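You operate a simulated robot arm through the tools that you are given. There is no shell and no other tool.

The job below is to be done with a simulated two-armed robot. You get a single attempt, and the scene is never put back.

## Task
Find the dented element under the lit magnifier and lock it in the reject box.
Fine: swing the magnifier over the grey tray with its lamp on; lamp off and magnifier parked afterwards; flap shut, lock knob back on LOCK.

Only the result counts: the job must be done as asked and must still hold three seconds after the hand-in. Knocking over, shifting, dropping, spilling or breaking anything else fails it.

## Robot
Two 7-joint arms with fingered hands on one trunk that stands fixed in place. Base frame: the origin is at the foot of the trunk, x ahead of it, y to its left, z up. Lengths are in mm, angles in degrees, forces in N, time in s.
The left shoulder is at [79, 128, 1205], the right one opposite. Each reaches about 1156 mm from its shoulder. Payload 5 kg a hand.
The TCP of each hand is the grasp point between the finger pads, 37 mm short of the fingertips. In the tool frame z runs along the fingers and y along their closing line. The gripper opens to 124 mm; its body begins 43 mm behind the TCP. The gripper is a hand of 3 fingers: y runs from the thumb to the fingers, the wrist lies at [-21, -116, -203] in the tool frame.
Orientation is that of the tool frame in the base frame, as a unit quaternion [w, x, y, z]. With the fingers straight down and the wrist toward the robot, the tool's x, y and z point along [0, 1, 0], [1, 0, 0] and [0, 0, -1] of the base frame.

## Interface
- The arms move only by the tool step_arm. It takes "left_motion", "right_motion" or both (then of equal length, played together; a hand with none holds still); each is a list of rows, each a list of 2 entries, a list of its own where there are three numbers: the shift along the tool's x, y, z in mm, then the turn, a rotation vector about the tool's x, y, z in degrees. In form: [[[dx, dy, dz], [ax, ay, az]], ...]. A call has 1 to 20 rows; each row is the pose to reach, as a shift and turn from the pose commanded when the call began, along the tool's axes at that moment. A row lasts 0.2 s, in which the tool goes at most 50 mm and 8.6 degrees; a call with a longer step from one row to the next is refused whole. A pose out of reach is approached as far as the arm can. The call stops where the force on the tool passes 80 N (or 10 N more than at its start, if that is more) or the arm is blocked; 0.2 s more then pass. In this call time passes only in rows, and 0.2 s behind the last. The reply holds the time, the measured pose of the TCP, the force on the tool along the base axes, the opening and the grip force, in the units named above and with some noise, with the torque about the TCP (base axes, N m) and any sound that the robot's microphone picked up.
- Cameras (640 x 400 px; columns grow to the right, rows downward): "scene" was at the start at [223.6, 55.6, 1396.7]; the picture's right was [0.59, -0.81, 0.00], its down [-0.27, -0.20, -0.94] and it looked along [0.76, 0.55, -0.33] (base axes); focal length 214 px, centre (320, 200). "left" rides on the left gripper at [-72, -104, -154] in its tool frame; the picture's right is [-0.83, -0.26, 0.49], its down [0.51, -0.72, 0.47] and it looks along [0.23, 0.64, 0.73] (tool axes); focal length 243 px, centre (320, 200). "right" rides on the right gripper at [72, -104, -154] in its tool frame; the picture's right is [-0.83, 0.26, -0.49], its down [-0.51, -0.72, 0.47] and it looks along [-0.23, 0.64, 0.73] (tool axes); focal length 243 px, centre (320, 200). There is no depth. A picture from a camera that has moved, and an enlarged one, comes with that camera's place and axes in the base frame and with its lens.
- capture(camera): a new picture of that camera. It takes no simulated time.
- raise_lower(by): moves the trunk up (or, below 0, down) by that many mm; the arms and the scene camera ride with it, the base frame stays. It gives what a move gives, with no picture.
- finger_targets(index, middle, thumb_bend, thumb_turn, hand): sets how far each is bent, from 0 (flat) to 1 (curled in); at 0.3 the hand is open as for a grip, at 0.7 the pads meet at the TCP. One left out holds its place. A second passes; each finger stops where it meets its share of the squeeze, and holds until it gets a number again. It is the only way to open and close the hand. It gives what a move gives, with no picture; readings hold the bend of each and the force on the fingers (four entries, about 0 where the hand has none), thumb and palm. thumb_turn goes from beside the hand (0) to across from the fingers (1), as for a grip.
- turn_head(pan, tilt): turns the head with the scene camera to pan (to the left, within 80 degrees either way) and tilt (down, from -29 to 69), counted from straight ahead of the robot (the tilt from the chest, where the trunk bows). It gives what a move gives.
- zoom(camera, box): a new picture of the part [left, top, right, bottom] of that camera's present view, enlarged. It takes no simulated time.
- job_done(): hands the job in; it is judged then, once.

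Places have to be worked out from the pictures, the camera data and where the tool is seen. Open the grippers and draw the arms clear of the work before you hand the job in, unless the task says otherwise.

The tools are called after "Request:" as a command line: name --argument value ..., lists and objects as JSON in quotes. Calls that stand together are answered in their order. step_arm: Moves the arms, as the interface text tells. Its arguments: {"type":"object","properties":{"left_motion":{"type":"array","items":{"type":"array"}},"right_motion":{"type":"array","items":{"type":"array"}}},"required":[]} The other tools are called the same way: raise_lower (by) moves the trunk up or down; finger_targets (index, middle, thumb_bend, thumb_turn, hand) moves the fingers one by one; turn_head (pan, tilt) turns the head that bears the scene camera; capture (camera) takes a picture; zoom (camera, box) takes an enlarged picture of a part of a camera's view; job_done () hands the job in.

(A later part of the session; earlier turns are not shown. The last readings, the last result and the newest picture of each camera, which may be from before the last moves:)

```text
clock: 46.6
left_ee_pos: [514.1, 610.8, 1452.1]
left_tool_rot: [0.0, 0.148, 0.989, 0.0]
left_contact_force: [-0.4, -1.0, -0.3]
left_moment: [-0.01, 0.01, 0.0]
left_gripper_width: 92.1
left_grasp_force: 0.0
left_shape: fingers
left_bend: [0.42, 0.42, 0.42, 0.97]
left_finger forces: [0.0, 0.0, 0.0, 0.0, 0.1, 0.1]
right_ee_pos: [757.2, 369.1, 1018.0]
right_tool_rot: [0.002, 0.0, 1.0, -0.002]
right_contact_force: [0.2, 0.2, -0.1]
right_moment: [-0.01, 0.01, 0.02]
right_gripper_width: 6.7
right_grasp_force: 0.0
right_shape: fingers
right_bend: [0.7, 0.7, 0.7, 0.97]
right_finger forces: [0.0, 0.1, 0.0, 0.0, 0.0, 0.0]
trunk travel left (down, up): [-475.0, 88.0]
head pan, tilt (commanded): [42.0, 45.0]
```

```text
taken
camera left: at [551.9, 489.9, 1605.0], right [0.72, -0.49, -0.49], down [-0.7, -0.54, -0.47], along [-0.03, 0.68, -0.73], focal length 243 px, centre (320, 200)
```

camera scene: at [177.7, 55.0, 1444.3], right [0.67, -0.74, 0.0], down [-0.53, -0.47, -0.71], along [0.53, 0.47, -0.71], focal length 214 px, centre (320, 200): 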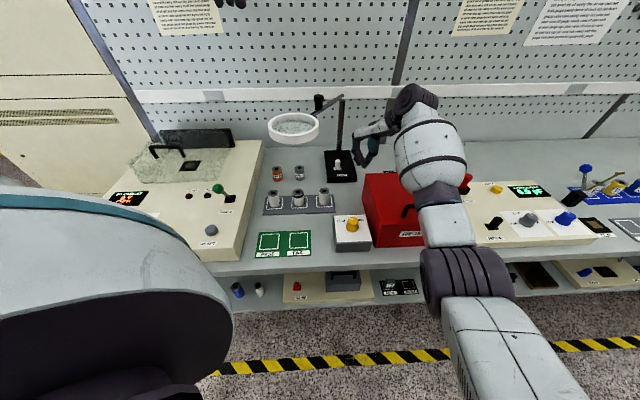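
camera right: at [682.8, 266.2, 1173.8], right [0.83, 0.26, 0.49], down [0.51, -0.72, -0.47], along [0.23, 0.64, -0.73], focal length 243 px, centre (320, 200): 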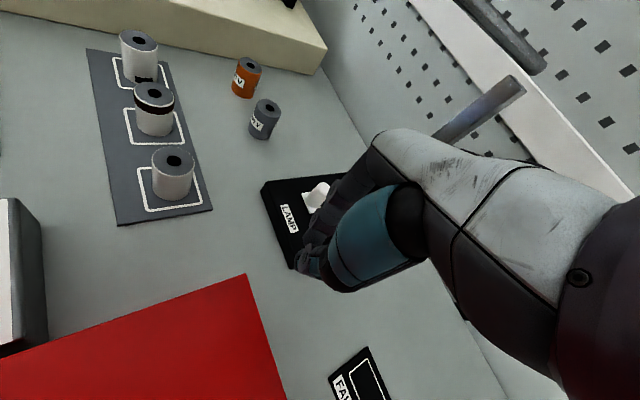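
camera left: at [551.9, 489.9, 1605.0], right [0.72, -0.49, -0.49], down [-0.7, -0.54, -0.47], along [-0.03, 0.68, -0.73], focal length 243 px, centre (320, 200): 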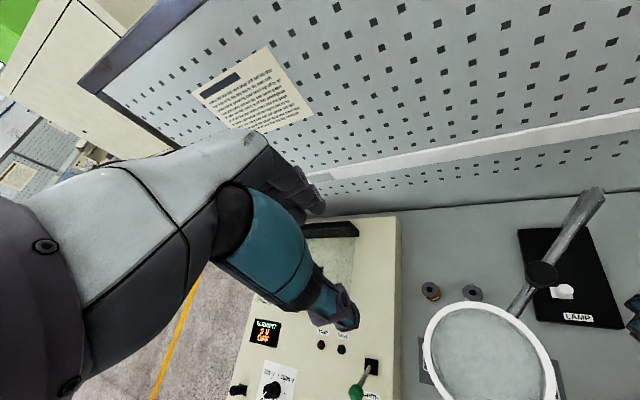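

Clear. I slide the right hand forward (+y) under the rod to above the peg.

Request:
step_arm --right_motion '[[[0, 37, 0], [0, 0, 0]], [[0, 74, 0], [0, 0, 0]], [[0, 110, 0], [0, 0, 0]], [[0, 110, 0], [0, 0, 0]]]'

Request:
capture --camera "scene"

Request:
zoom --camera "right" --box '[220, 150, 400, 320]'

Request:
zoom --camera "left" --box '[480, 180, 640, 340]'

Request:
zoom --camera "scene" --box '[260, 80, 420, 220]'

```text
clock: 47.6
left_ee_pos: [515.2, 611.0, 1450.1]
left_tool_rot: [0.001, 0.147, 0.989, 0.0]
left_contact_force: [0.4, 0.5, -0.4]
left_moment: [0.03, 0.04, -0.05]
left_gripper_width: 92.4
left_grasp_force: 0.1
left_shape: fingers
left_bend: [0.42, 0.42, 0.42, 0.97]
left_finger forces: [0.1, 0.0, 0.0, 0.0, 0.0, 0.0]
right_ee_pos: [757.6, 443.2, 1018.6]
right_tool_rot: [0.002, 0.001, 1.0, -0.001]
right_contact_force: [-0.6, 0.2, 0.1]
right_moment: [-0.02, -0.01, -0.01]
right_gripper_width: 6.6
right_grasp_force: 0.1
right_shape: fingers
right_bend: [0.7, 0.7, 0.7, 0.97]
right_finger forces: [0.0, 0.1, 0.0, 0.1, 0.1, 0.0]
right hand out of reach, approached as far as the arm can: row 3, 4
trunk travel left (down, up): [-475.0, 88.0]
head pan, tilt (commanded): [42.0, 45.0]
```

```text
taken
camera scene: at [178.1, 55.8, 1444.1], right [0.67, -0.74, 0.0], down [-0.53, -0.47, -0.71], along [0.53, 0.47, -0.71], focal length 214 px, centre (320, 200)
```

scene: 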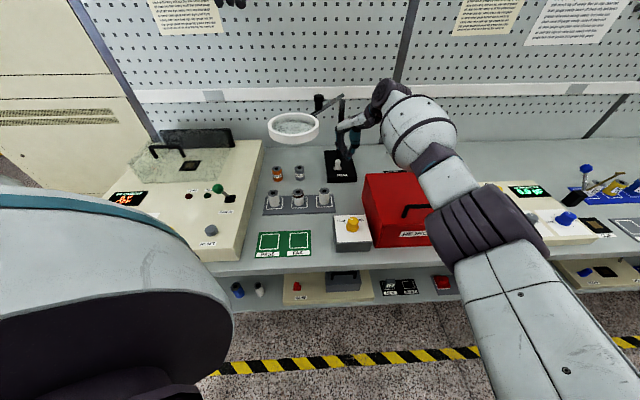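

```text
2.35 times, centred on (310, 235) of right
camera zoom: at [684.0, 339.7, 1172.7], right [0.83, 0.26, 0.49], down [0.51, -0.72, -0.47], along [0.23, 0.64, -0.73], focal length 571 px, centre (344, 118)
```

zoom: 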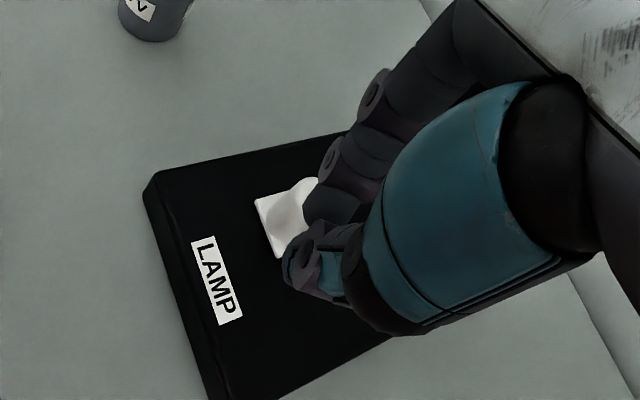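

```text
2.50 times, centred on (560, 260) of left
camera zoom: at [552.5, 490.7, 1604.3], right [0.72, -0.49, -0.49], down [-0.7, -0.54, -0.47], along [-0.03, 0.68, -0.73], focal length 606 px, centre (-280, 50)
```

zoom: 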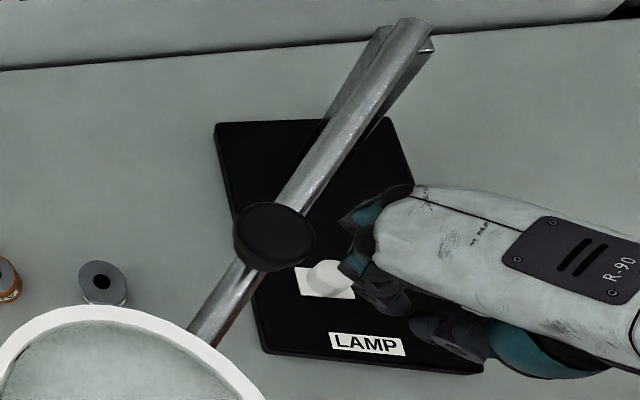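

```text
2.86 times, centred on (340, 150) of scene
camera zoom: at [178.1, 55.8, 1444.1], right [0.67, -0.74, 0.0], down [-0.53, -0.47, -0.71], along [0.53, 0.47, -0.71], focal length 613 px, centre (263, 343)
```

zoom: 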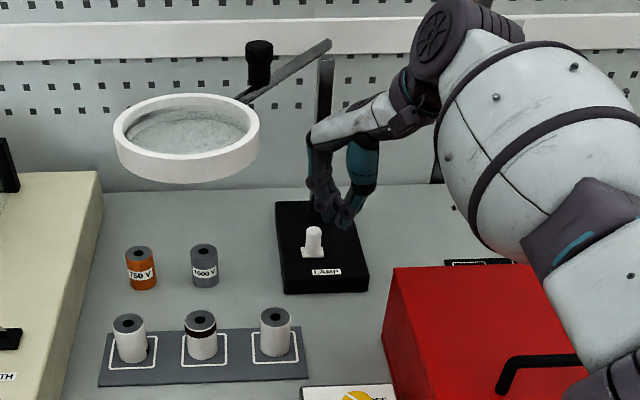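

The target is ~36 mm beyond reach at this yaw. Turning the hand back to a yaw of about 62° brings the wrist closer; knuckles reach only ~58 mm ahead, so the post stays clear. I rotate in place.

Request:
step_arm --right_motion '[[[0, 0, 0], [0, 0, 7]], [[0, 0, 0], [0, 0, 14]], [[0, 0, 0], [0, 0, 21]], [[0, 0, 0], [0, 0, 28]], [[0, 0, 0], [0, 0, 28]]]'

Request:
zoom --camera "right" --box '[220, 150, 400, 320]'

Request:
zoom --camera "left" --box '[480, 180, 640, 340]'

Request:
zoom --camera "scene" --box '[260, 80, 420, 220]'

```text
clock: 48.8
left_ee_pos: [513.5, 609.9, 1452.5]
left_tool_rot: [0.0, 0.148, 0.989, 0.0]
left_contact_force: [-0.5, -0.6, 0.4]
left_moment: [0.02, 0.0, 0.02]
left_gripper_width: 92.2
left_grasp_force: 0.1
left_shape: fingers
left_bend: [0.42, 0.42, 0.42, 0.97]
left_finger forces: [0.0, 0.1, 0.0, 0.0, 0.0, 0.0]
right_ee_pos: [757.5, 442.1, 1018.9]
right_tool_rot: [0.002, 0.243, 0.97, -0.002]
right_contact_force: [-0.7, 0.8, 0.9]
right_moment: [-0.03, 0.0, 0.0]
right_gripper_width: 6.6
right_grasp_force: 0.1
right_shape: fingers
right_bend: [0.7, 0.7, 0.7, 0.97]
right_finger forces: [0.1, 0.1, 0.1, 0.0, 0.0, 0.1]
trunk travel left (down, up): [-475.0, 88.0]
head pan, tilt (commanded): [42.0, 45.0]
```

```text
2.35 times, centred on (310, 235) of right
camera zoom: at [643.1, 385.5, 1172.3], right [0.85, -0.16, 0.5], down [0.11, -0.88, -0.47], along [0.51, 0.45, -0.73], focal length 571 px, centre (344, 118)
```

zoom: 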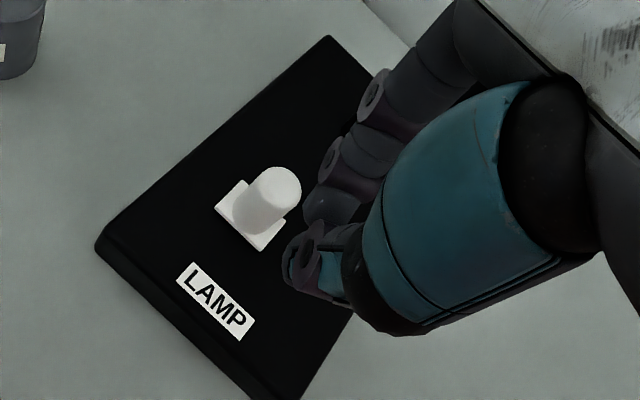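

```text
2.50 times, centred on (560, 260) of left
camera zoom: at [552.2, 490.3, 1604.6], right [0.72, -0.49, -0.49], down [-0.7, -0.54, -0.47], along [-0.03, 0.68, -0.73], focal length 606 px, centre (-280, 50)
```

zoom: 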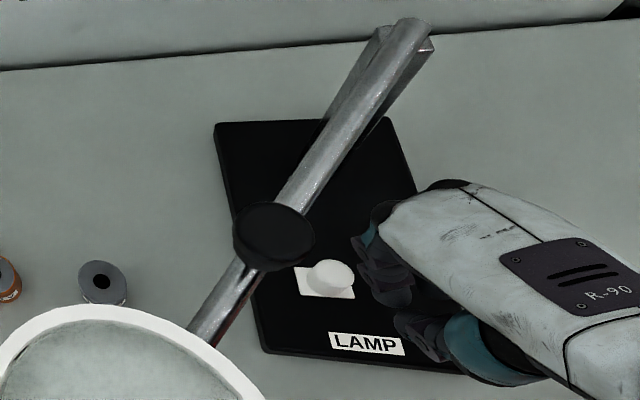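

```text
2.86 times, centred on (340, 150) of scene
camera zoom: at [177.9, 55.4, 1444.2], right [0.67, -0.74, 0.0], down [-0.53, -0.47, -0.71], along [0.53, 0.47, -0.71], focal length 613 px, centre (263, 343)
```

zoom: 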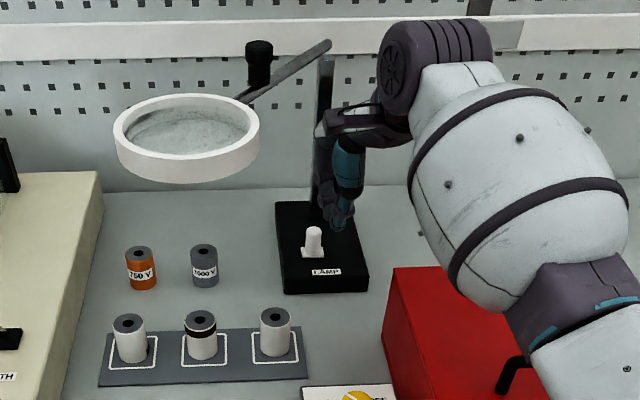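

The right thumb tip is about 9 mm off the tool axis; I add a 20° tilt so that the thumb leads and knuckles clear the post, and place the thumb tip above the peg.

Request:
step_arm --right_motion '[[[3.6, 9, 1], [-6.67, 0, 0]], [[7.2, 18, 2], [-13.33, 0, 0]], [[10.8, 27.1, 4], [-20, 0, 0]], [[10.8, 27.1, 4], [-20, 0, 0]]]'

Request:
zoom --camera "right" --box '[220, 150, 400, 320]'

Request:
zoom --camera "left" --box '[480, 180, 640, 340]'

Request:
zoom --camera "scene" --box '[300, 110, 380, 190]'

```text
clock: 49.8
left_ee_pos: [507.6, 609.8, 1454.6]
left_tool_rot: [0.003, 0.148, 0.989, 0.001]
left_contact_force: [-0.6, 0.5, -0.6]
left_moment: [0.03, -0.01, 0.01]
left_gripper_width: 92.6
left_grasp_force: 0.0
left_shape: fingers
left_bend: [0.42, 0.42, 0.42, 0.97]
left_finger forces: [0.0, 0.1, 0.0, 0.0, 0.0, 0.0]
right_ee_pos: [757.5, 473.7, 1020.9]
right_tool_rot: [0.047, 0.236, 0.956, 0.169]
right_contact_force: [0.2, 0.3, -0.8]
right_moment: [0.02, 0.01, -0.01]
right_gripper_width: 6.6
right_grasp_force: 0.0
right_shape: fingers
right_bend: [0.7, 0.7, 0.7, 0.97]
right_finger forces: [0.0, 0.0, 0.0, 0.0, 0.0, 0.1]
trunk travel left (down, up): [-475.0, 88.0]
head pan, tilt (commanded): [42.0, 45.0]
```

```text
2.35 times, centred on (310, 235) of right
camera zoom: at [619.7, 374.1, 1129.7], right [0.76, -0.32, 0.56], down [0.22, -0.69, -0.69], along [0.61, 0.65, -0.46], focal length 571 px, centre (344, 118)
```

zoom: 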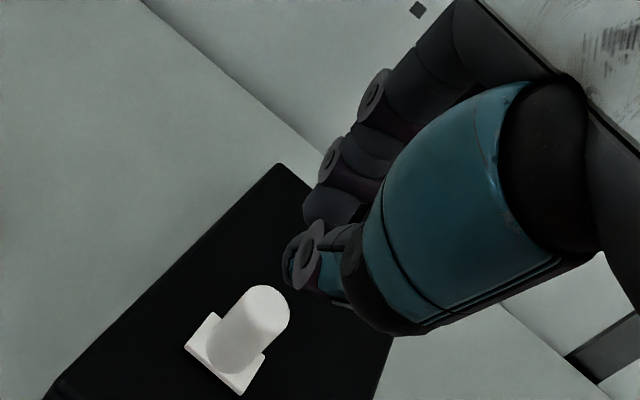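

```text
2.50 times, centred on (560, 260) of left
camera zoom: at [545.2, 490.2, 1608.4], right [0.72, -0.49, -0.49], down [-0.69, -0.54, -0.47], along [-0.03, 0.68, -0.73], focal length 606 px, centre (-280, 50)
```

zoom: 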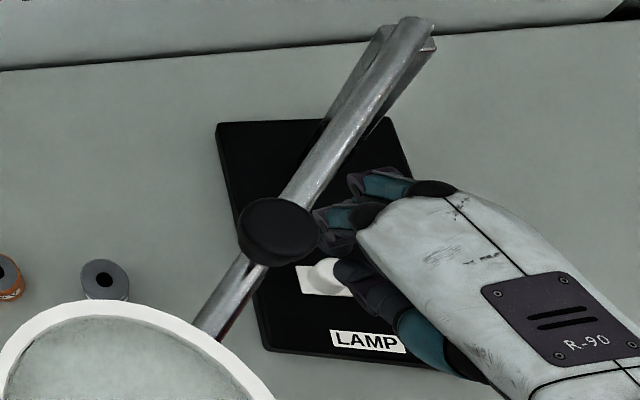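

```text
5.00 times, centred on (340, 150) of scene
camera zoom: at [171.9, 55.2, 1445.7], right [0.67, -0.74, 0.0], down [-0.52, -0.47, -0.71], along [0.53, 0.47, -0.7], focal length 1072 px, centre (220, 450)
```

zoom: 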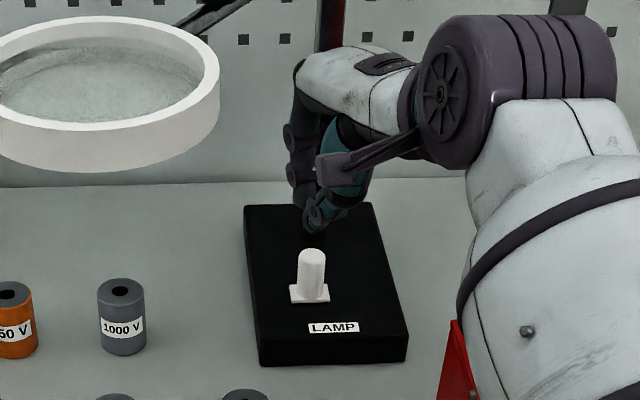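

The trunk reading shifted ~6 mm back again; I check whether the right forearm touches the box or handle.

Request:
capture --camera "scene"

Request:
zoom --camera "scene" --box '[340, 120, 540, 320]'

Request:
zoom --camera "left" --box '[520, 200, 640, 400]'

```text
taken
camera scene: at [171.9, 55.2, 1445.7], right [0.67, -0.74, 0.0], down [-0.52, -0.47, -0.71], along [0.53, 0.47, -0.7], focal length 214 px, centre (320, 200)
```

scene: 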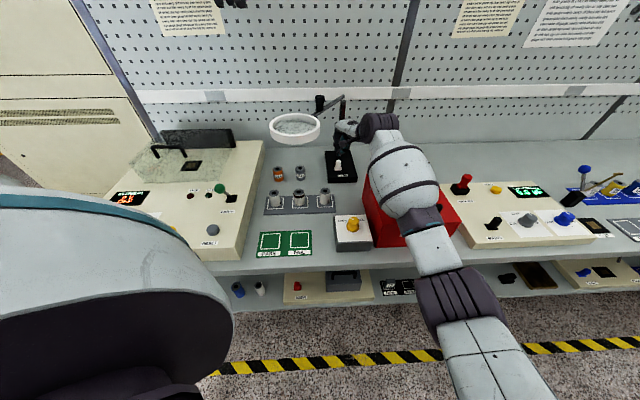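

```text
2.00 times, centred on (440, 220) of scene
camera zoom: at [171.9, 55.2, 1445.7], right [0.67, -0.74, 0.0], down [-0.52, -0.47, -0.71], along [0.53, 0.47, -0.7], focal length 429 px, centre (80, 160)
```

zoom: 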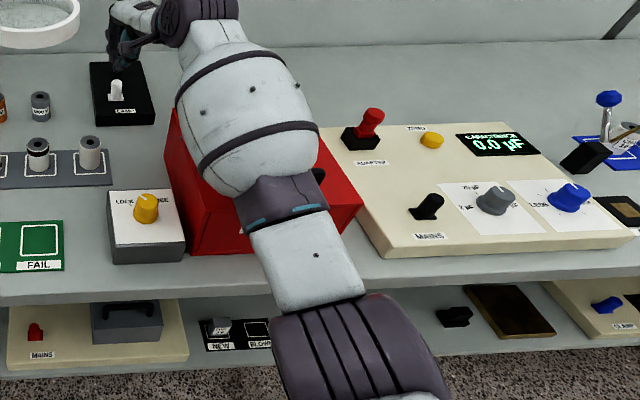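

```text
2.00 times, centred on (580, 300) of left
camera zoom: at [545.2, 490.2, 1608.4], right [0.72, -0.49, -0.49], down [-0.69, -0.54, -0.47], along [-0.03, 0.68, -0.73], focal length 485 px, centre (-200, 0)
```

zoom: 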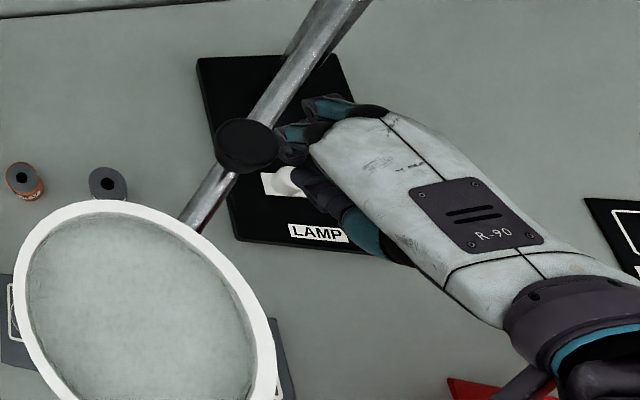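

The dark handle end is visible right under the forearm, so a light touch is likely. I back off to the previous upright pose at once.

Request:
step_arm --right_motion '[[[-3.6, -12, -12], [6.67, 0, 0]], [[-7.2, -25, -24], [13.33, 0, 0]], [[-10.8, -38, -36], [20, 0, 0]], [[-10.8, -48, -50], [20, 0, 0]], [[-10.8, -48, -50], [20, 0, 0]]]'

Request:
capture --camera "scene"

Request:
zoom --camera "scene" --box '[320, 150, 480, 270]'

```text
clock: 51.0
left_ee_pos: [512.9, 610.1, 1451.9]
left_tool_rot: [0.0, 0.147, 0.989, 0.0]
left_contact_force: [-0.3, 0.3, -0.5]
left_moment: [-0.01, 0.02, 0.02]
left_gripper_width: 92.4
left_grasp_force: 0.1
left_shape: fingers
left_bend: [0.42, 0.42, 0.42, 0.97]
left_finger forces: [0.0, 0.0, 0.0, 0.0, 0.1, 0.1]
right_ee_pos: [739.8, 412.4, 1045.0]
right_tool_rot: [0.002, 0.242, 0.97, -0.001]
right_contact_force: [0.2, -0.2, -0.2]
right_moment: [0.01, -0.02, 0.01]
right_gripper_width: 6.5
right_grasp_force: 0.1
right_shape: fingers
right_bend: [0.7, 0.7, 0.7, 0.97]
right_finger forces: [0.1, 0.1, 0.0, 0.0, 0.0, 0.0]
trunk travel left (down, up): [-475.0, 88.0]
head pan, tilt (commanded): [42.0, 45.0]
```

```text
taken
camera scene: at [176.8, 55.6, 1444.3], right [0.67, -0.74, 0.0], down [-0.53, -0.47, -0.71], along [0.53, 0.47, -0.71], focal length 214 px, centre (320, 200)
```

scene: 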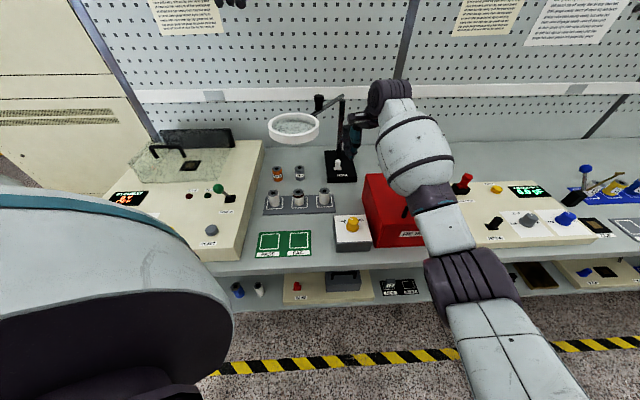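

```text
3.33 times, centred on (400, 210) of scene
camera zoom: at [176.8, 55.6, 1444.3], right [0.67, -0.74, 0.0], down [-0.53, -0.47, -0.71], along [0.53, 0.47, -0.71], focal length 715 px, centre (53, 167)
```

zoom: 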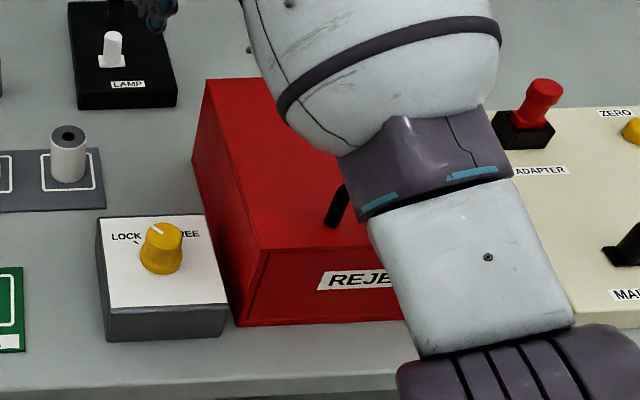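

Everything looks unmoved. New idea: press with an extended index finger — the fingertip lies ~60 mm ahead of the tool axis, so the arm needs to reach less and stays higher. I set that hand shape.

Request:
finger_targets --hand "right" --index 0.3 --middle 1.0 --thumb_bend 0.9

Request:
zoom --camera "right" --box '[200, 130, 420, 330]'

Request:
zoom --camera "left" --box '[480, 180, 640, 340]'

Request:
zoom --camera "scene" --box '[300, 90, 400, 190]'

```text
clock: 52.0
left_ee_pos: [513.4, 610.1, 1450.8]
left_tool_rot: [0.0, 0.148, 0.989, 0.0]
left_contact_force: [0.2, -1.4, -0.6]
left_moment: [-0.01, 0.04, -0.02]
left_gripper_width: 92.2
left_grasp_force: 0.0
left_shape: fingers
left_bend: [0.42, 0.42, 0.42, 0.97]
left_finger forces: [0.0, 0.0, 0.1, 0.0, 0.0, 0.1]
right_ee_pos: [741.9, 411.7, 1044.3]
right_tool_rot: [0.002, 0.241, 0.97, -0.001]
right_contact_force: [-0.8, -0.3, 0.2]
right_moment: [-0.04, -0.03, -0.05]
right_gripper_width: 33.4
right_grasp_force: 0.1
right_shape: fingers
right_bend: [0.3, 1.0, 0.9, 0.97]
right_finger forces: [0.0, 0.0, 0.0, 0.0, 0.0, 0.0]
trunk travel left (down, up): [-475.0, 88.0]
head pan, tilt (commanded): [42.0, 45.0]
```

```text
2.00 times, centred on (310, 230) of right
camera zoom: at [626.8, 354.6, 1198.8], right [0.85, -0.16, 0.5], down [0.11, -0.88, -0.47], along [0.51, 0.45, -0.73], focal length 485 px, centre (340, 140)
```

zoom: 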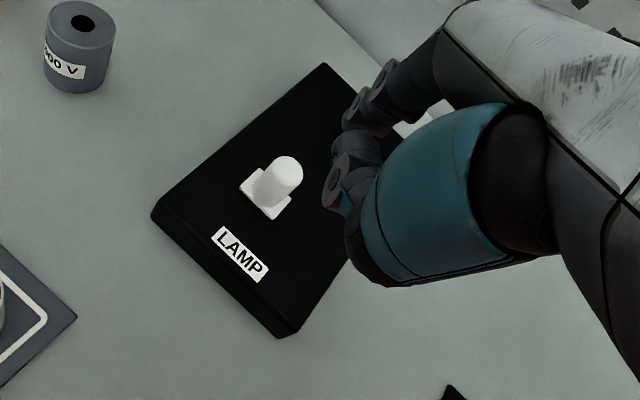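

```text
2.50 times, centred on (560, 260) of left
camera zoom: at [552.5, 490.0, 1604.6], right [0.72, -0.49, -0.49], down [-0.7, -0.54, -0.47], along [-0.03, 0.68, -0.73], focal length 606 px, centre (-280, 50)
```

zoom: 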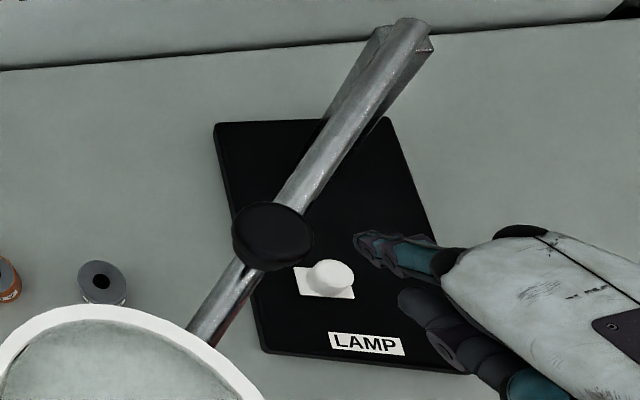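

```text
4.00 times, centred on (350, 140) of scene
camera zoom: at [178.2, 55.2, 1444.1], right [0.67, -0.74, 0.0], down [-0.53, -0.47, -0.71], along [0.53, 0.47, -0.71], focal length 858 px, centre (200, 440)
```

zoom: 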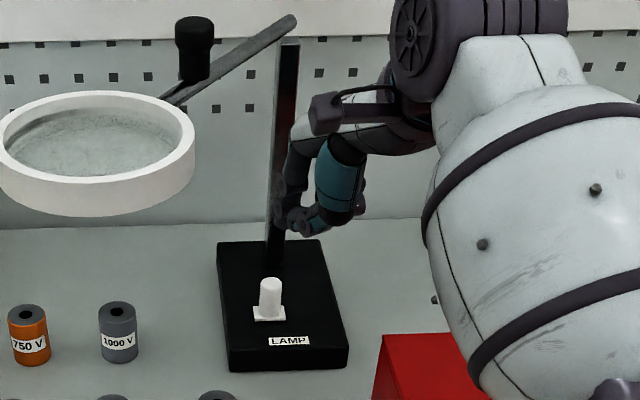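

The extended fingertip is already nearly over the peg (≈(200, 873) vs peg (195, 874)). I shift 5 mm and lower 42 mm, then check alignment.

Request:
step_arm --right_motion '[[[2.2, 1.2, 14], [0, 0, 0]], [[4.5, 2.4, 28], [0, 0, 0]], [[4.5, 2.4, 42], [0, 0, 0]], [[4.5, 2.4, 42], [0, 0, 0]]]'

Request:
zoom --camera "left" --box '[520, 220, 620, 300]'

Request:
zoom --camera "scene" --box '[310, 110, 370, 170]'

Request:
zoom --camera "right" --box '[240, 150, 400, 310]'

```text
clock: 53.0
left_ee_pos: [514.5, 610.5, 1451.2]
left_tool_rot: [0.0, 0.148, 0.989, 0.001]
left_contact_force: [-0.4, 0.2, 0.2]
left_moment: [0.01, -0.03, -0.04]
left_gripper_width: 92.5
left_grasp_force: 0.0
left_shape: fingers
left_bend: [0.42, 0.42, 0.42, 0.97]
left_finger forces: [0.1, 0.0, 0.0, 0.1, 0.0, 0.1]
right_ee_pos: [738.5, 414.4, 1002.6]
right_tool_rot: [0.002, 0.242, 0.97, -0.001]
right_contact_force: [-0.8, 0.2, 0.7]
right_moment: [0.03, 0.0, 0.03]
right_gripper_width: 33.6
right_grasp_force: 0.0
right_shape: fingers
right_bend: [0.3, 1.0, 0.9, 0.97]
right_finger forces: [0.0, 0.1, 0.1, 0.1, 0.1, 0.0]
trunk travel left (down, up): [-475.0, 88.0]
head pan, tilt (commanded): [42.0, 45.0]
```

```text
5.00 times, centred on (570, 260) of left
camera zoom: at [552.2, 490.1, 1604.8], right [0.72, -0.49, -0.49], down [-0.7, -0.54, -0.47], along [-0.03, 0.68, -0.73], focal length 1213 px, centre (-930, -100)
```

zoom: 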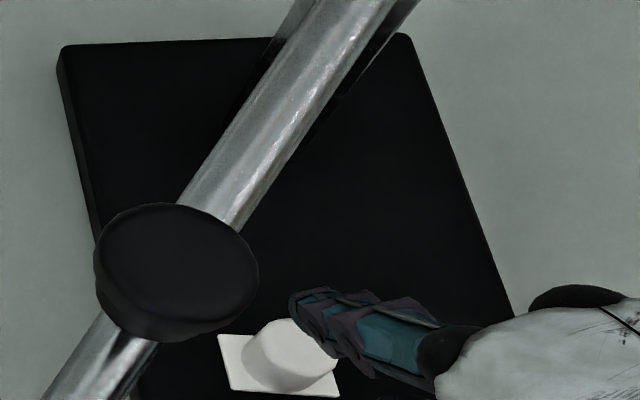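

```text
6.67 times, centred on (340, 140) of scene
camera zoom: at [177.8, 55.2, 1444.2], right [0.67, -0.74, 0.0], down [-0.53, -0.47, -0.71], along [0.53, 0.47, -0.71], focal length 1430 px, centre (187, 600)
```

zoom: 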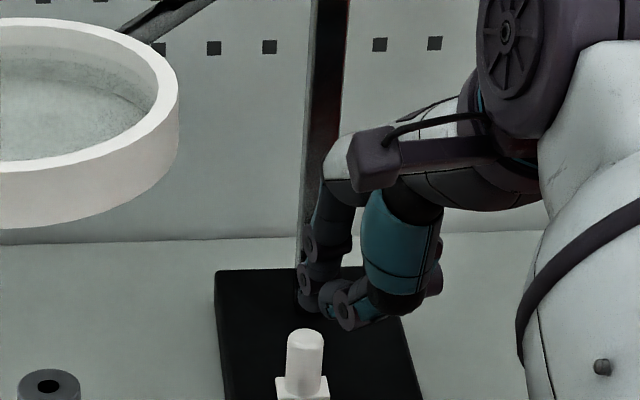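

```text
2.50 times, centred on (320, 230) of right
camera zoom: at [623.8, 358.1, 1156.8], right [0.85, -0.16, 0.5], down [0.11, -0.88, -0.47], along [0.51, 0.46, -0.73], focal length 606 px, centre (320, 125)
```

zoom: 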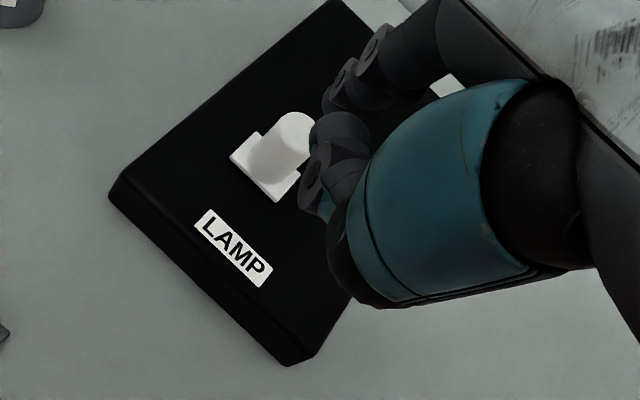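

Triangulating, the fingertip is at (196.5, 888, 965), about 12 mm too far back. I correct and lower to near-contact.

Request:
step_arm --right_motion '[[[5.4, -10.9, 0], [0, 0, 0]], [[5.4, -10.9, 8], [0, 0, 0]], [[5.4, -10.9, 14], [0, 0, 0]], [[5.4, -10.9, 17], [0, 0, 0]], [[5.4, -10.9, 19], [0, 0, 0]]]'

Request:
zoom --camera "left" --box '[520, 220, 620, 300]'

Request:
zoom --camera "scene" --box '[310, 110, 370, 170]'

```text
clock: 54.2
left_ee_pos: [513.1, 610.1, 1452.3]
left_tool_rot: [-0.001, 0.147, 0.989, -0.001]
left_contact_force: [-0.2, 0.5, 0.4]
left_moment: [-0.01, 0.02, 0.0]
left_gripper_width: 92.3
left_grasp_force: 0.1
left_shape: fingers
left_bend: [0.42, 0.42, 0.42, 0.97]
left_finger forces: [0.1, 0.0, 0.0, 0.0, 0.0, 0.0]
right_ee_pos: [727.0, 407.4, 986.0]
right_tool_rot: [0.003, 0.242, 0.97, -0.001]
right_contact_force: [-0.3, -0.2, 4.1]
right_moment: [0.24, -0.09, -0.04]
right_gripper_width: 33.9
right_grasp_force: 2.2
right_shape: fingers
right_bend: [0.3, 1.0, 0.9, 0.97]
right_finger forces: [4.1, 0.0, 0.0, 0.0, 0.0, 0.0]
trunk travel left (down, up): [-475.0, 88.0]
head pan, tilt (commanded): [42.0, 45.0]
```

```text
5.00 times, centred on (570, 260) of left
camera zoom: at [551.4, 489.7, 1605.3], right [0.72, -0.49, -0.49], down [-0.7, -0.54, -0.47], along [-0.03, 0.68, -0.73], focal length 1213 px, centre (-930, -100)
```

zoom: 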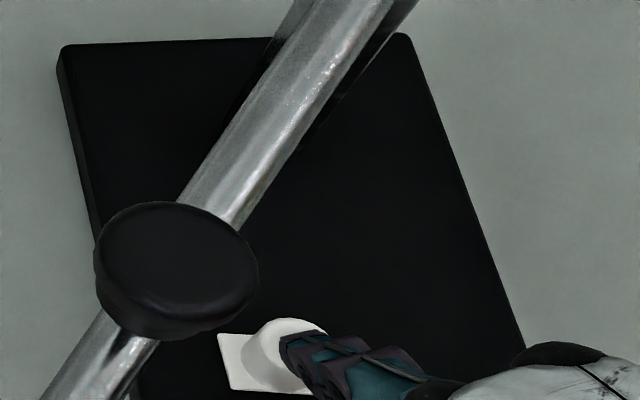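

```text
6.67 times, centred on (340, 140) of scene
camera zoom: at [177.2, 54.8, 1444.4], right [0.67, -0.74, 0.0], down [-0.53, -0.47, -0.71], along [0.53, 0.47, -0.71], focal length 1430 px, centre (187, 600)
```

zoom: 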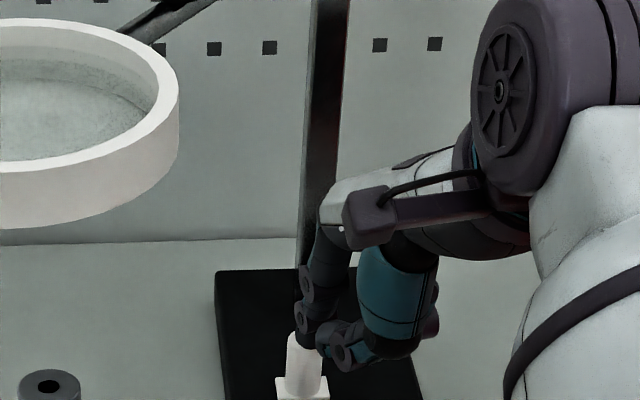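

Contact on the cap (4 N, purely vertical). I press a few mm further and then look at the lens.

Request:
step_arm --right_motion '[[[1, 0, 2], [0, 0, 0]], [[2, 0, 4], [0, 0, 0]], [[2, 0, 6], [0, 0, 0]], [[2, 0, 8], [0, 0, 0]]]'

Request:
zoom --camera "left" --box '[400, 220, 640, 400]'

Request:
zoom --camera "scene" --box '[250, 90, 370, 220]'

```text
clock: 55.2
left_ee_pos: [510.1, 606.9, 1455.7]
left_tool_rot: [0.002, 0.147, 0.989, 0.002]
left_contact_force: [-0.2, 0.6, -0.1]
left_moment: [0.01, 0.04, -0.02]
left_gripper_width: 92.4
left_grasp_force: 0.1
left_shape: fingers
left_bend: [0.42, 0.42, 0.42, 0.97]
left_finger forces: [0.0, 0.0, 0.0, 0.1, 0.0, 0.0]
right_ee_pos: [723.3, 407.1, 981.9]
right_tool_rot: [0.004, 0.242, 0.97, 0.002]
right_contact_force: [-2.0, -8.2, 30.0]
right_moment: [1.87, -0.85, -0.03]
right_gripper_width: 35.8
right_grasp_force: 15.9
right_shape: fingers
right_bend: [0.29, 1.0, 0.9, 0.97]
right_finger forces: [31.3, 0.0, 0.0, 0.0, 0.0, 0.1]
trunk travel left (down, up): [-475.0, 88.0]
head pan, tilt (commanded): [42.0, 45.0]
```

```text
2.22 times, centred on (520, 310) of left
camera zoom: at [547.2, 486.2, 1608.2], right [0.72, -0.49, -0.49], down [-0.69, -0.54, -0.48], along [-0.03, 0.68, -0.73], focal length 539 px, centre (-124, -44)
```

zoom: 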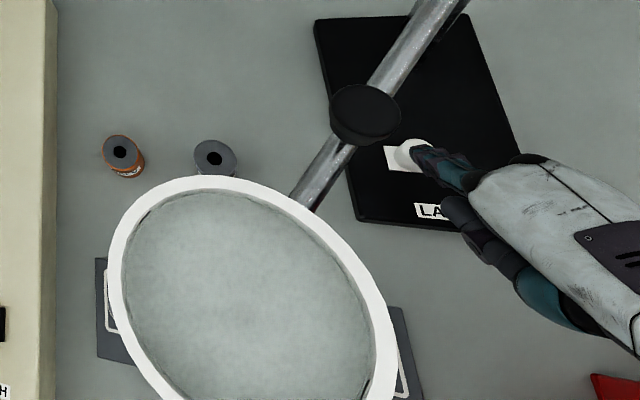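

```text
3.08 times, centred on (310, 155) of scene
camera zoom: at [173.5, 51.7, 1445.2], right [0.67, -0.74, 0.0], down [-0.52, -0.47, -0.71], along [0.53, 0.47, -0.7], focal length 660 px, centre (351, 338)
```

zoom: 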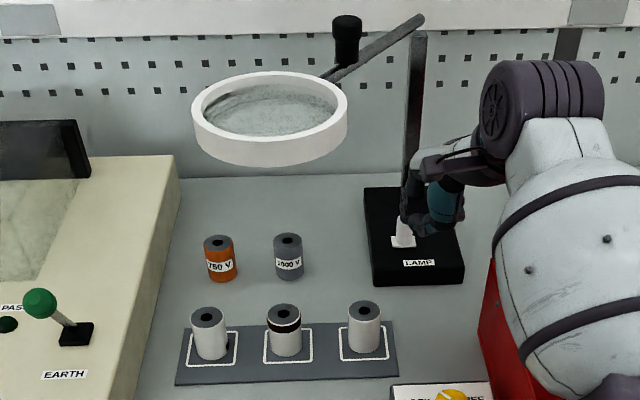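

At 30 N the cap does not sink and the lens stays dark, so it is not a push switch; it must be a lever. I lift, go to the right side of the peg and will push it gently to the left.

Request:
step_arm --right_motion '[[[0, 0, -12], [0, 0, 0]], [[0, 0, -25], [0, 0, 0]], [[-26.8, -8.1, -25], [0, 0, 0]], [[-26.8, -8.1, -5], [0, 0, 0]], [[-26.8, -8.1, 11], [0, 0, 0]], [[-26.8, -8.1, 11], [0, 0, 0]]]'

Request:
zoom --camera "left" --box '[520, 220, 620, 300]'

Request:
zoom --camera "scene" --box '[310, 110, 370, 170]'

```text
clock: 56.6
left_ee_pos: [502.7, 609.1, 1458.2]
left_tool_rot: [0.004, 0.149, 0.989, 0.001]
left_contact_force: [-0.8, 0.7, -0.2]
left_moment: [0.0, -0.01, 0.01]
left_gripper_width: 92.5
left_grasp_force: 0.0
left_shape: fingers
left_bend: [0.42, 0.42, 0.42, 0.97]
left_finger forces: [0.1, 0.0, 0.1, 0.0, 0.0, 0.1]
right_ee_pos: [741.7, 391.3, 979.3]
right_tool_rot: [0.011, 0.24, 0.971, 0.004]
right_contact_force: [0.8, 0.8, 0.3]
right_moment: [0.0, 0.0, -0.02]
right_gripper_width: 33.8
right_grasp_force: 0.0
right_shape: fingers
right_bend: [0.3, 1.0, 0.9, 0.97]
right_finger forces: [0.1, 0.0, 0.1, 0.0, 0.1, 0.1]
trunk travel left (down, up): [-475.0, 88.0]
head pan, tilt (commanded): [42.0, 45.0]
```

```text
5.00 times, centred on (570, 260) of left
camera zoom: at [539.4, 488.2, 1611.5], right [0.72, -0.49, -0.49], down [-0.69, -0.54, -0.48], along [-0.03, 0.68, -0.73], focal length 1213 px, centre (-930, -100)
```

zoom: 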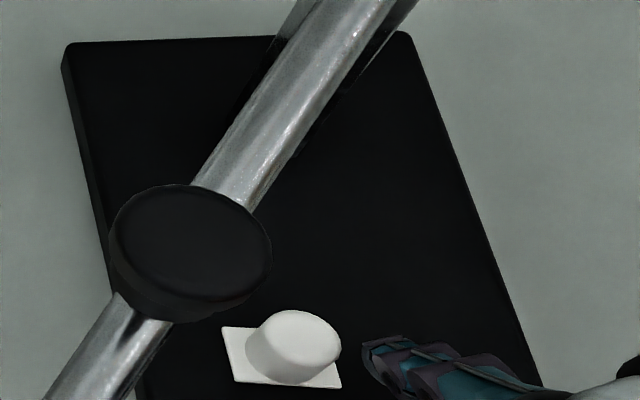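

```text
6.67 times, centred on (340, 140) of scene
camera zoom: at [166.7, 53.5, 1446.7], right [0.67, -0.74, 0.0], down [-0.52, -0.47, -0.71], along [0.53, 0.47, -0.7], focal length 1430 px, centre (187, 600)
```

zoom: 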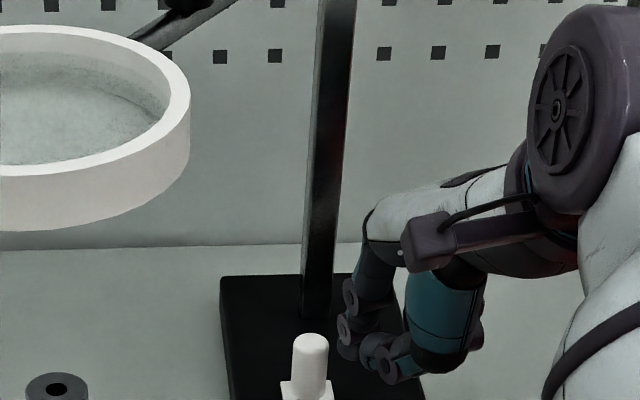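

The trunk leaned again by ~11 mm: the right forearm must be touching the reject box when low. I lift at once, then raise the trunk by 85 mm so the arm comes in straighter and higher.

Request:
step_arm --right_motion '[[[-5, 0, -30], [0, 0, 0]], [[-10, -5, -65], [0, 0, 0]], [[-15, -10, -80], [0, 0, 0]]]'

Request:
zoom --camera "scene" --box '[320, 150, 520, 300]'

Request:
raise_lower --by 85

Request:
capture --camera "scene"

```text
clock: 57.4
left_ee_pos: [507.6, 609.0, 1455.9]
left_tool_rot: [0.003, 0.148, 0.989, 0.0]
left_contact_force: [-0.5, 0.1, -0.2]
left_moment: [-0.01, -0.08, -0.02]
left_gripper_width: 92.6
left_grasp_force: 0.1
left_shape: fingers
left_bend: [0.42, 0.42, 0.42, 0.97]
left_finger forces: [0.0, 0.0, 0.0, 0.0, 0.0, 0.1]
right_ee_pos: [749.6, 372.5, 1048.0]
right_tool_rot: [0.003, 0.243, 0.97, -0.001]
right_contact_force: [-1.4, -0.5, 0.4]
right_moment: [-0.03, -0.04, 0.0]
right_gripper_width: 34.0
right_grasp_force: 0.1
right_shape: fingers
right_bend: [0.3, 1.0, 0.9, 0.97]
right_finger forces: [0.0, 0.0, 0.0, 0.0, 0.1, 0.0]
trunk travel left (down, up): [-475.0, 88.0]
head pan, tilt (commanded): [42.0, 45.0]
```

```text
2.67 times, centred on (420, 225) of scene
camera zoom: at [172.0, 54.2, 1445.0], right [0.67, -0.74, 0.0], down [-0.52, -0.47, -0.71], along [0.53, 0.47, -0.7], focal length 572 px, centre (53, 133)
```

zoom: 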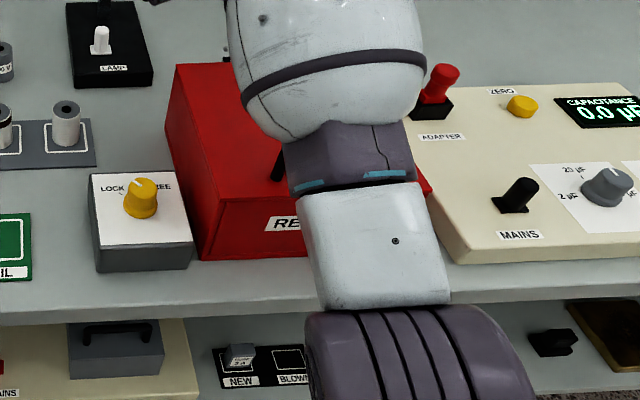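

```text
clock: 58.6
left_ee_pos: [513.9, 611.5, 1535.4]
left_tool_rot: [-0.001, 0.147, 0.989, 0.0]
left_contact_force: [0.0, -0.5, -0.4]
left_moment: [0.02, 0.01, 0.0]
left_gripper_width: 92.5
left_grasp_force: 0.2
left_shape: fingers
left_bend: [0.42, 0.42, 0.42, 0.97]
left_finger forces: [0.0, 0.0, 0.0, 0.0, 0.0, 0.0]
right_ee_pos: [754.0, 372.2, 1126.4]
right_tool_rot: [0.0, 0.242, 0.97, -0.001]
right_contact_force: [-0.4, 0.0, -0.7]
right_moment: [0.05, 0.01, 0.02]
right_gripper_width: 33.6
right_grasp_force: 0.0
right_shape: fingers
right_bend: [0.3, 1.0, 0.9, 0.97]
right_finger forces: [0.0, 0.0, 0.1, 0.1, 0.0, 0.0]
trunk travel left (down, up): [-560.0, 3.0]
head pan, tilt (commanded): [42.0, 45.0]
```

```text
taken
camera scene: at [94.0, 54.9, 1546.5], right [0.67, -0.74, 0.0], down [-0.53, -0.47, -0.71], along [0.53, 0.47, -0.71], focal length 214 px, centre (320, 200)
```

scene: 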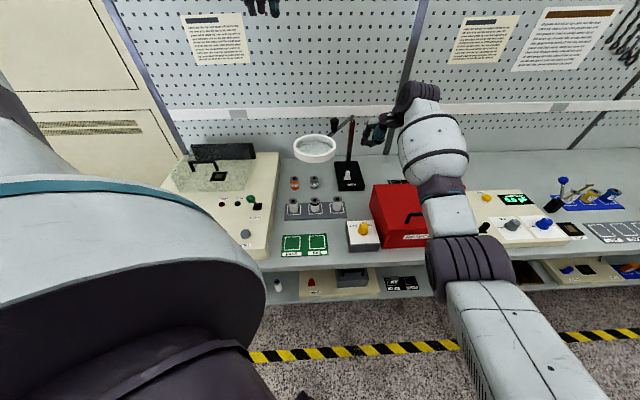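

With the trunk at +160 the shoulder is higher and the arm straighter. I lower the extended finger on the right side of the peg in stages and check for any trunk lean.

Request:
step_arm --right_motion '[[[3.3, 2.3, 30], [0, 0, 0]], [[6.7, 4.6, 60], [0, 0, 0]], [[10, 6.9, 90], [0, 0, 0]], [[13.4, 9.1, 120], [0, 0, 0]], [[16.7, 11.4, 145], [0, 0, 0]], [[16.7, 11.4, 145], [0, 0, 0]]]'

Request:
capture --camera "scene"

Request:
zoom --camera "left" --box '[500, 200, 640, 320]'

```text
clock: 60.0
left_ee_pos: [514.3, 609.7, 1536.5]
left_tool_rot: [0.001, 0.148, 0.989, 0.0]
left_contact_force: [-0.1, 0.0, 0.2]
left_moment: [0.0, -0.03, -0.01]
left_gripper_width: 92.1
left_grasp_force: 0.1
left_shape: fingers
left_bend: [0.42, 0.42, 0.42, 0.97]
left_finger forces: [0.1, 0.0, 0.0, 0.1, 0.1, 0.0]
right_ee_pos: [746.2, 391.5, 985.4]
right_tool_rot: [0.003, 0.242, 0.97, -0.002]
right_contact_force: [0.0, 0.2, -0.6]
right_moment: [0.04, 0.04, 0.01]
right_gripper_width: 34.0
right_grasp_force: 0.0
right_shape: fingers
right_bend: [0.3, 1.0, 0.9, 0.97]
right_finger forces: [0.0, 0.0, 0.0, 0.0, 0.0, 0.0]
trunk travel left (down, up): [-560.0, 3.0]
head pan, tilt (commanded): [42.0, 45.0]
```

```text
taken
camera scene: at [94.6, 55.2, 1546.7], right [0.67, -0.74, 0.0], down [-0.53, -0.47, -0.71], along [0.53, 0.47, -0.71], focal length 214 px, centre (320, 200)
```

scene: 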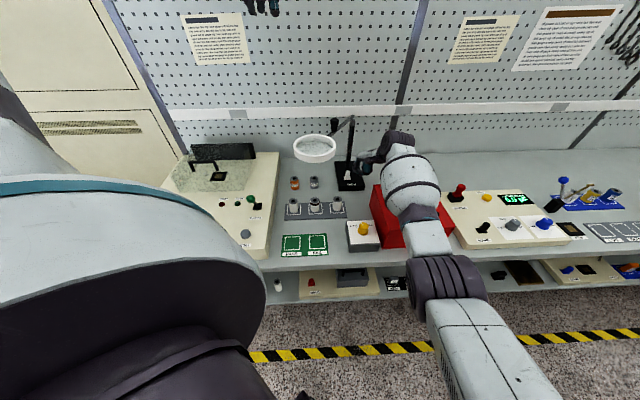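

```text
3.33 times, centred on (570, 260) of left
camera zoom: at [552.4, 490.1, 1689.7], right [0.72, -0.49, -0.49], down [-0.7, -0.54, -0.47], along [-0.03, 0.68, -0.73], focal length 809 px, centre (-513, 0)
```

zoom: 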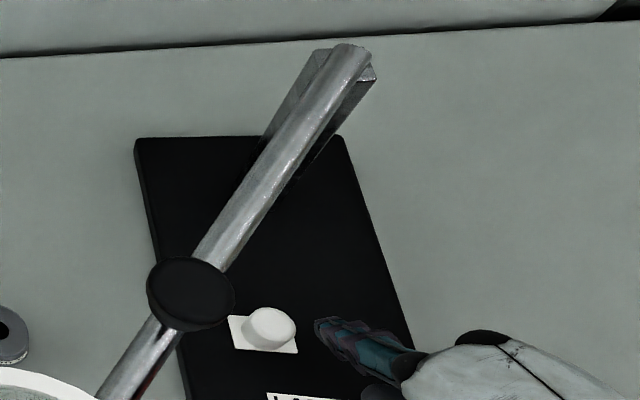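

No lean this time. I lower the fingertip 18 mm beside the peg and push gently left in small steps.

Request:
step_arm --right_motion '[[[0, 0, 9], [0, 0, 0]], [[0, 0, 18], [0, 0, 0]], [[2.9, 0.9, 18], [0, 0, 0]], [[5.7, 1.7, 18], [0, 0, 0]], [[8.6, 2.6, 18], [0, 0, 0]]]'

Request:
zoom --camera "left" --box '[520, 230, 600, 310]'

Request:
zoom --camera "scene" --box '[325, 130, 385, 200]'

```text
clock: 61.2
left_ee_pos: [514.4, 610.3, 1536.5]
left_tool_rot: [-0.001, 0.147, 0.989, 0.0]
left_contact_force: [0.1, 0.4, -0.2]
left_moment: [0.0, 0.01, 0.0]
left_gripper_width: 92.4
left_grasp_force: 0.0
left_shape: fingers
left_bend: [0.42, 0.42, 0.42, 0.97]
left_finger forces: [0.0, 0.0, 0.0, 0.0, 0.0, 0.0]
right_ee_pos: [739.6, 397.6, 965.7]
right_tool_rot: [0.002, 0.242, 0.97, -0.002]
right_contact_force: [1.1, -1.0, 0.8]
right_moment: [0.04, -0.05, -0.07]
right_gripper_width: 33.5
right_grasp_force: 0.8
right_shape: fingers
right_bend: [0.3, 1.0, 0.9, 0.97]
right_finger forces: [1.6, 0.0, 0.0, 0.1, 0.0, 0.0]
trunk travel left (down, up): [-560.0, 3.0]
head pan, tilt (commanded): [42.0, 45.0]
```

```text
5.00 times, centred on (560, 270) of left
camera zoom: at [552.4, 489.8, 1689.8], right [0.72, -0.49, -0.49], down [-0.7, -0.54, -0.47], along [-0.03, 0.68, -0.73], focal length 1213 px, centre (-880, -150)
```

zoom: 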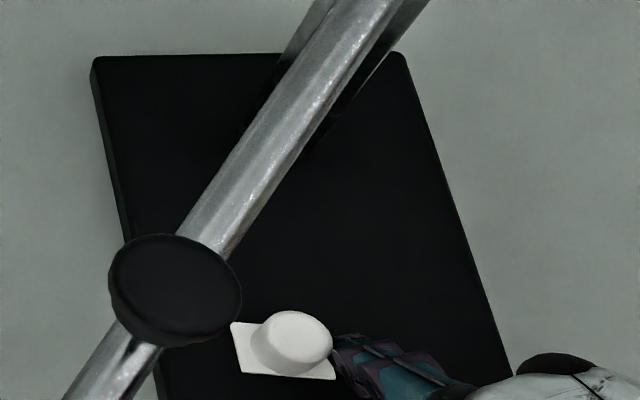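

```text
5.71 times, centred on (355, 165) of scene
camera zoom: at [94.6, 54.9, 1546.7], right [0.67, -0.74, 0.0], down [-0.53, -0.47, -0.71], along [0.53, 0.47, -0.71], focal length 1226 px, centre (120, 400)
```

zoom: 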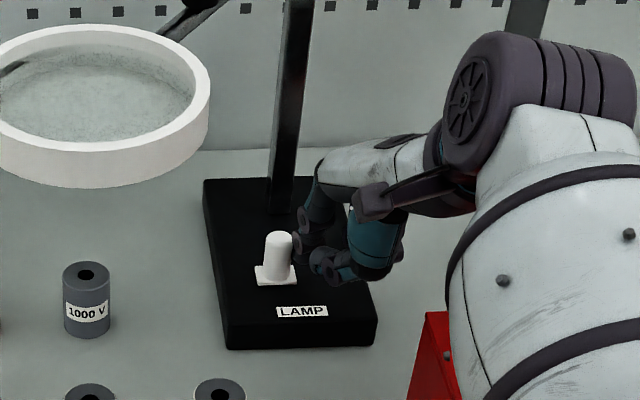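

Finger touches the peg's right side (≈1.6 N). I push on by 3 mm steps.

Request:
step_arm --right_motion '[[[2.9, 0.9, 0], [0, 0, 0]], [[5.7, 1.7, 0], [0, 0, 0]], [[8.6, 2.6, 0], [0, 0, 0]]]'

Request:
zoom --camera "left" --box '[520, 230, 600, 310]'

Request:
zoom --camera "scene" --box '[285, 115, 385, 225]'

```text
clock: 62.0
left_ee_pos: [513.8, 608.9, 1536.7]
left_tool_rot: [0.0, 0.148, 0.989, -0.001]
left_contact_force: [0.2, 0.3, -1.2]
left_moment: [0.02, 0.0, 0.01]
left_gripper_width: 92.5
left_grasp_force: 0.1
left_shape: fingers
left_bend: [0.42, 0.42, 0.42, 0.97]
left_finger forces: [0.0, 0.0, 0.1, 0.1, 0.0, 0.1]
right_ee_pos: [733.4, 401.4, 965.9]
right_tool_rot: [0.002, 0.242, 0.97, -0.001]
right_contact_force: [8.7, -9.0, 3.3]
right_moment: [-0.1, -0.3, -0.8]
right_gripper_width: 32.4
right_grasp_force: 6.1
right_shape: fingers
right_bend: [0.32, 1.0, 0.9, 0.97]
right_finger forces: [12.0, 0.0, 0.0, 0.0, 0.0, 0.0]
trunk travel left (down, up): [-560.0, 3.0]
head pan, tilt (commanded): [42.0, 45.0]
```

```text
5.00 times, centred on (560, 270) of left
camera zoom: at [552.9, 488.4, 1690.2], right [0.72, -0.49, -0.49], down [-0.7, -0.54, -0.47], along [-0.03, 0.68, -0.73], focal length 1213 px, centre (-880, -150)
```

zoom: 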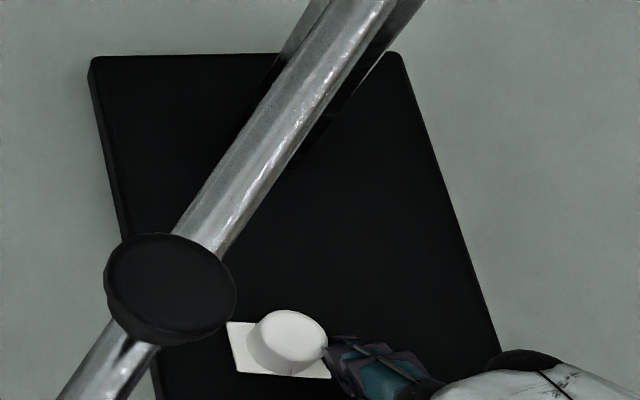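

```text
3.64 times, centred on (335, 170) of scene
camera zoom: at [95.1, 53.6, 1546.8], right [0.67, -0.74, 0.0], down [-0.53, -0.47, -0.71], along [0.53, 0.47, -0.71], focal length 780 px, centre (266, 309)
```

zoom: 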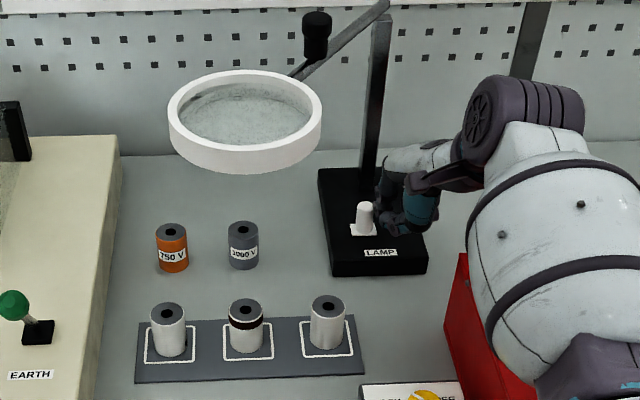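

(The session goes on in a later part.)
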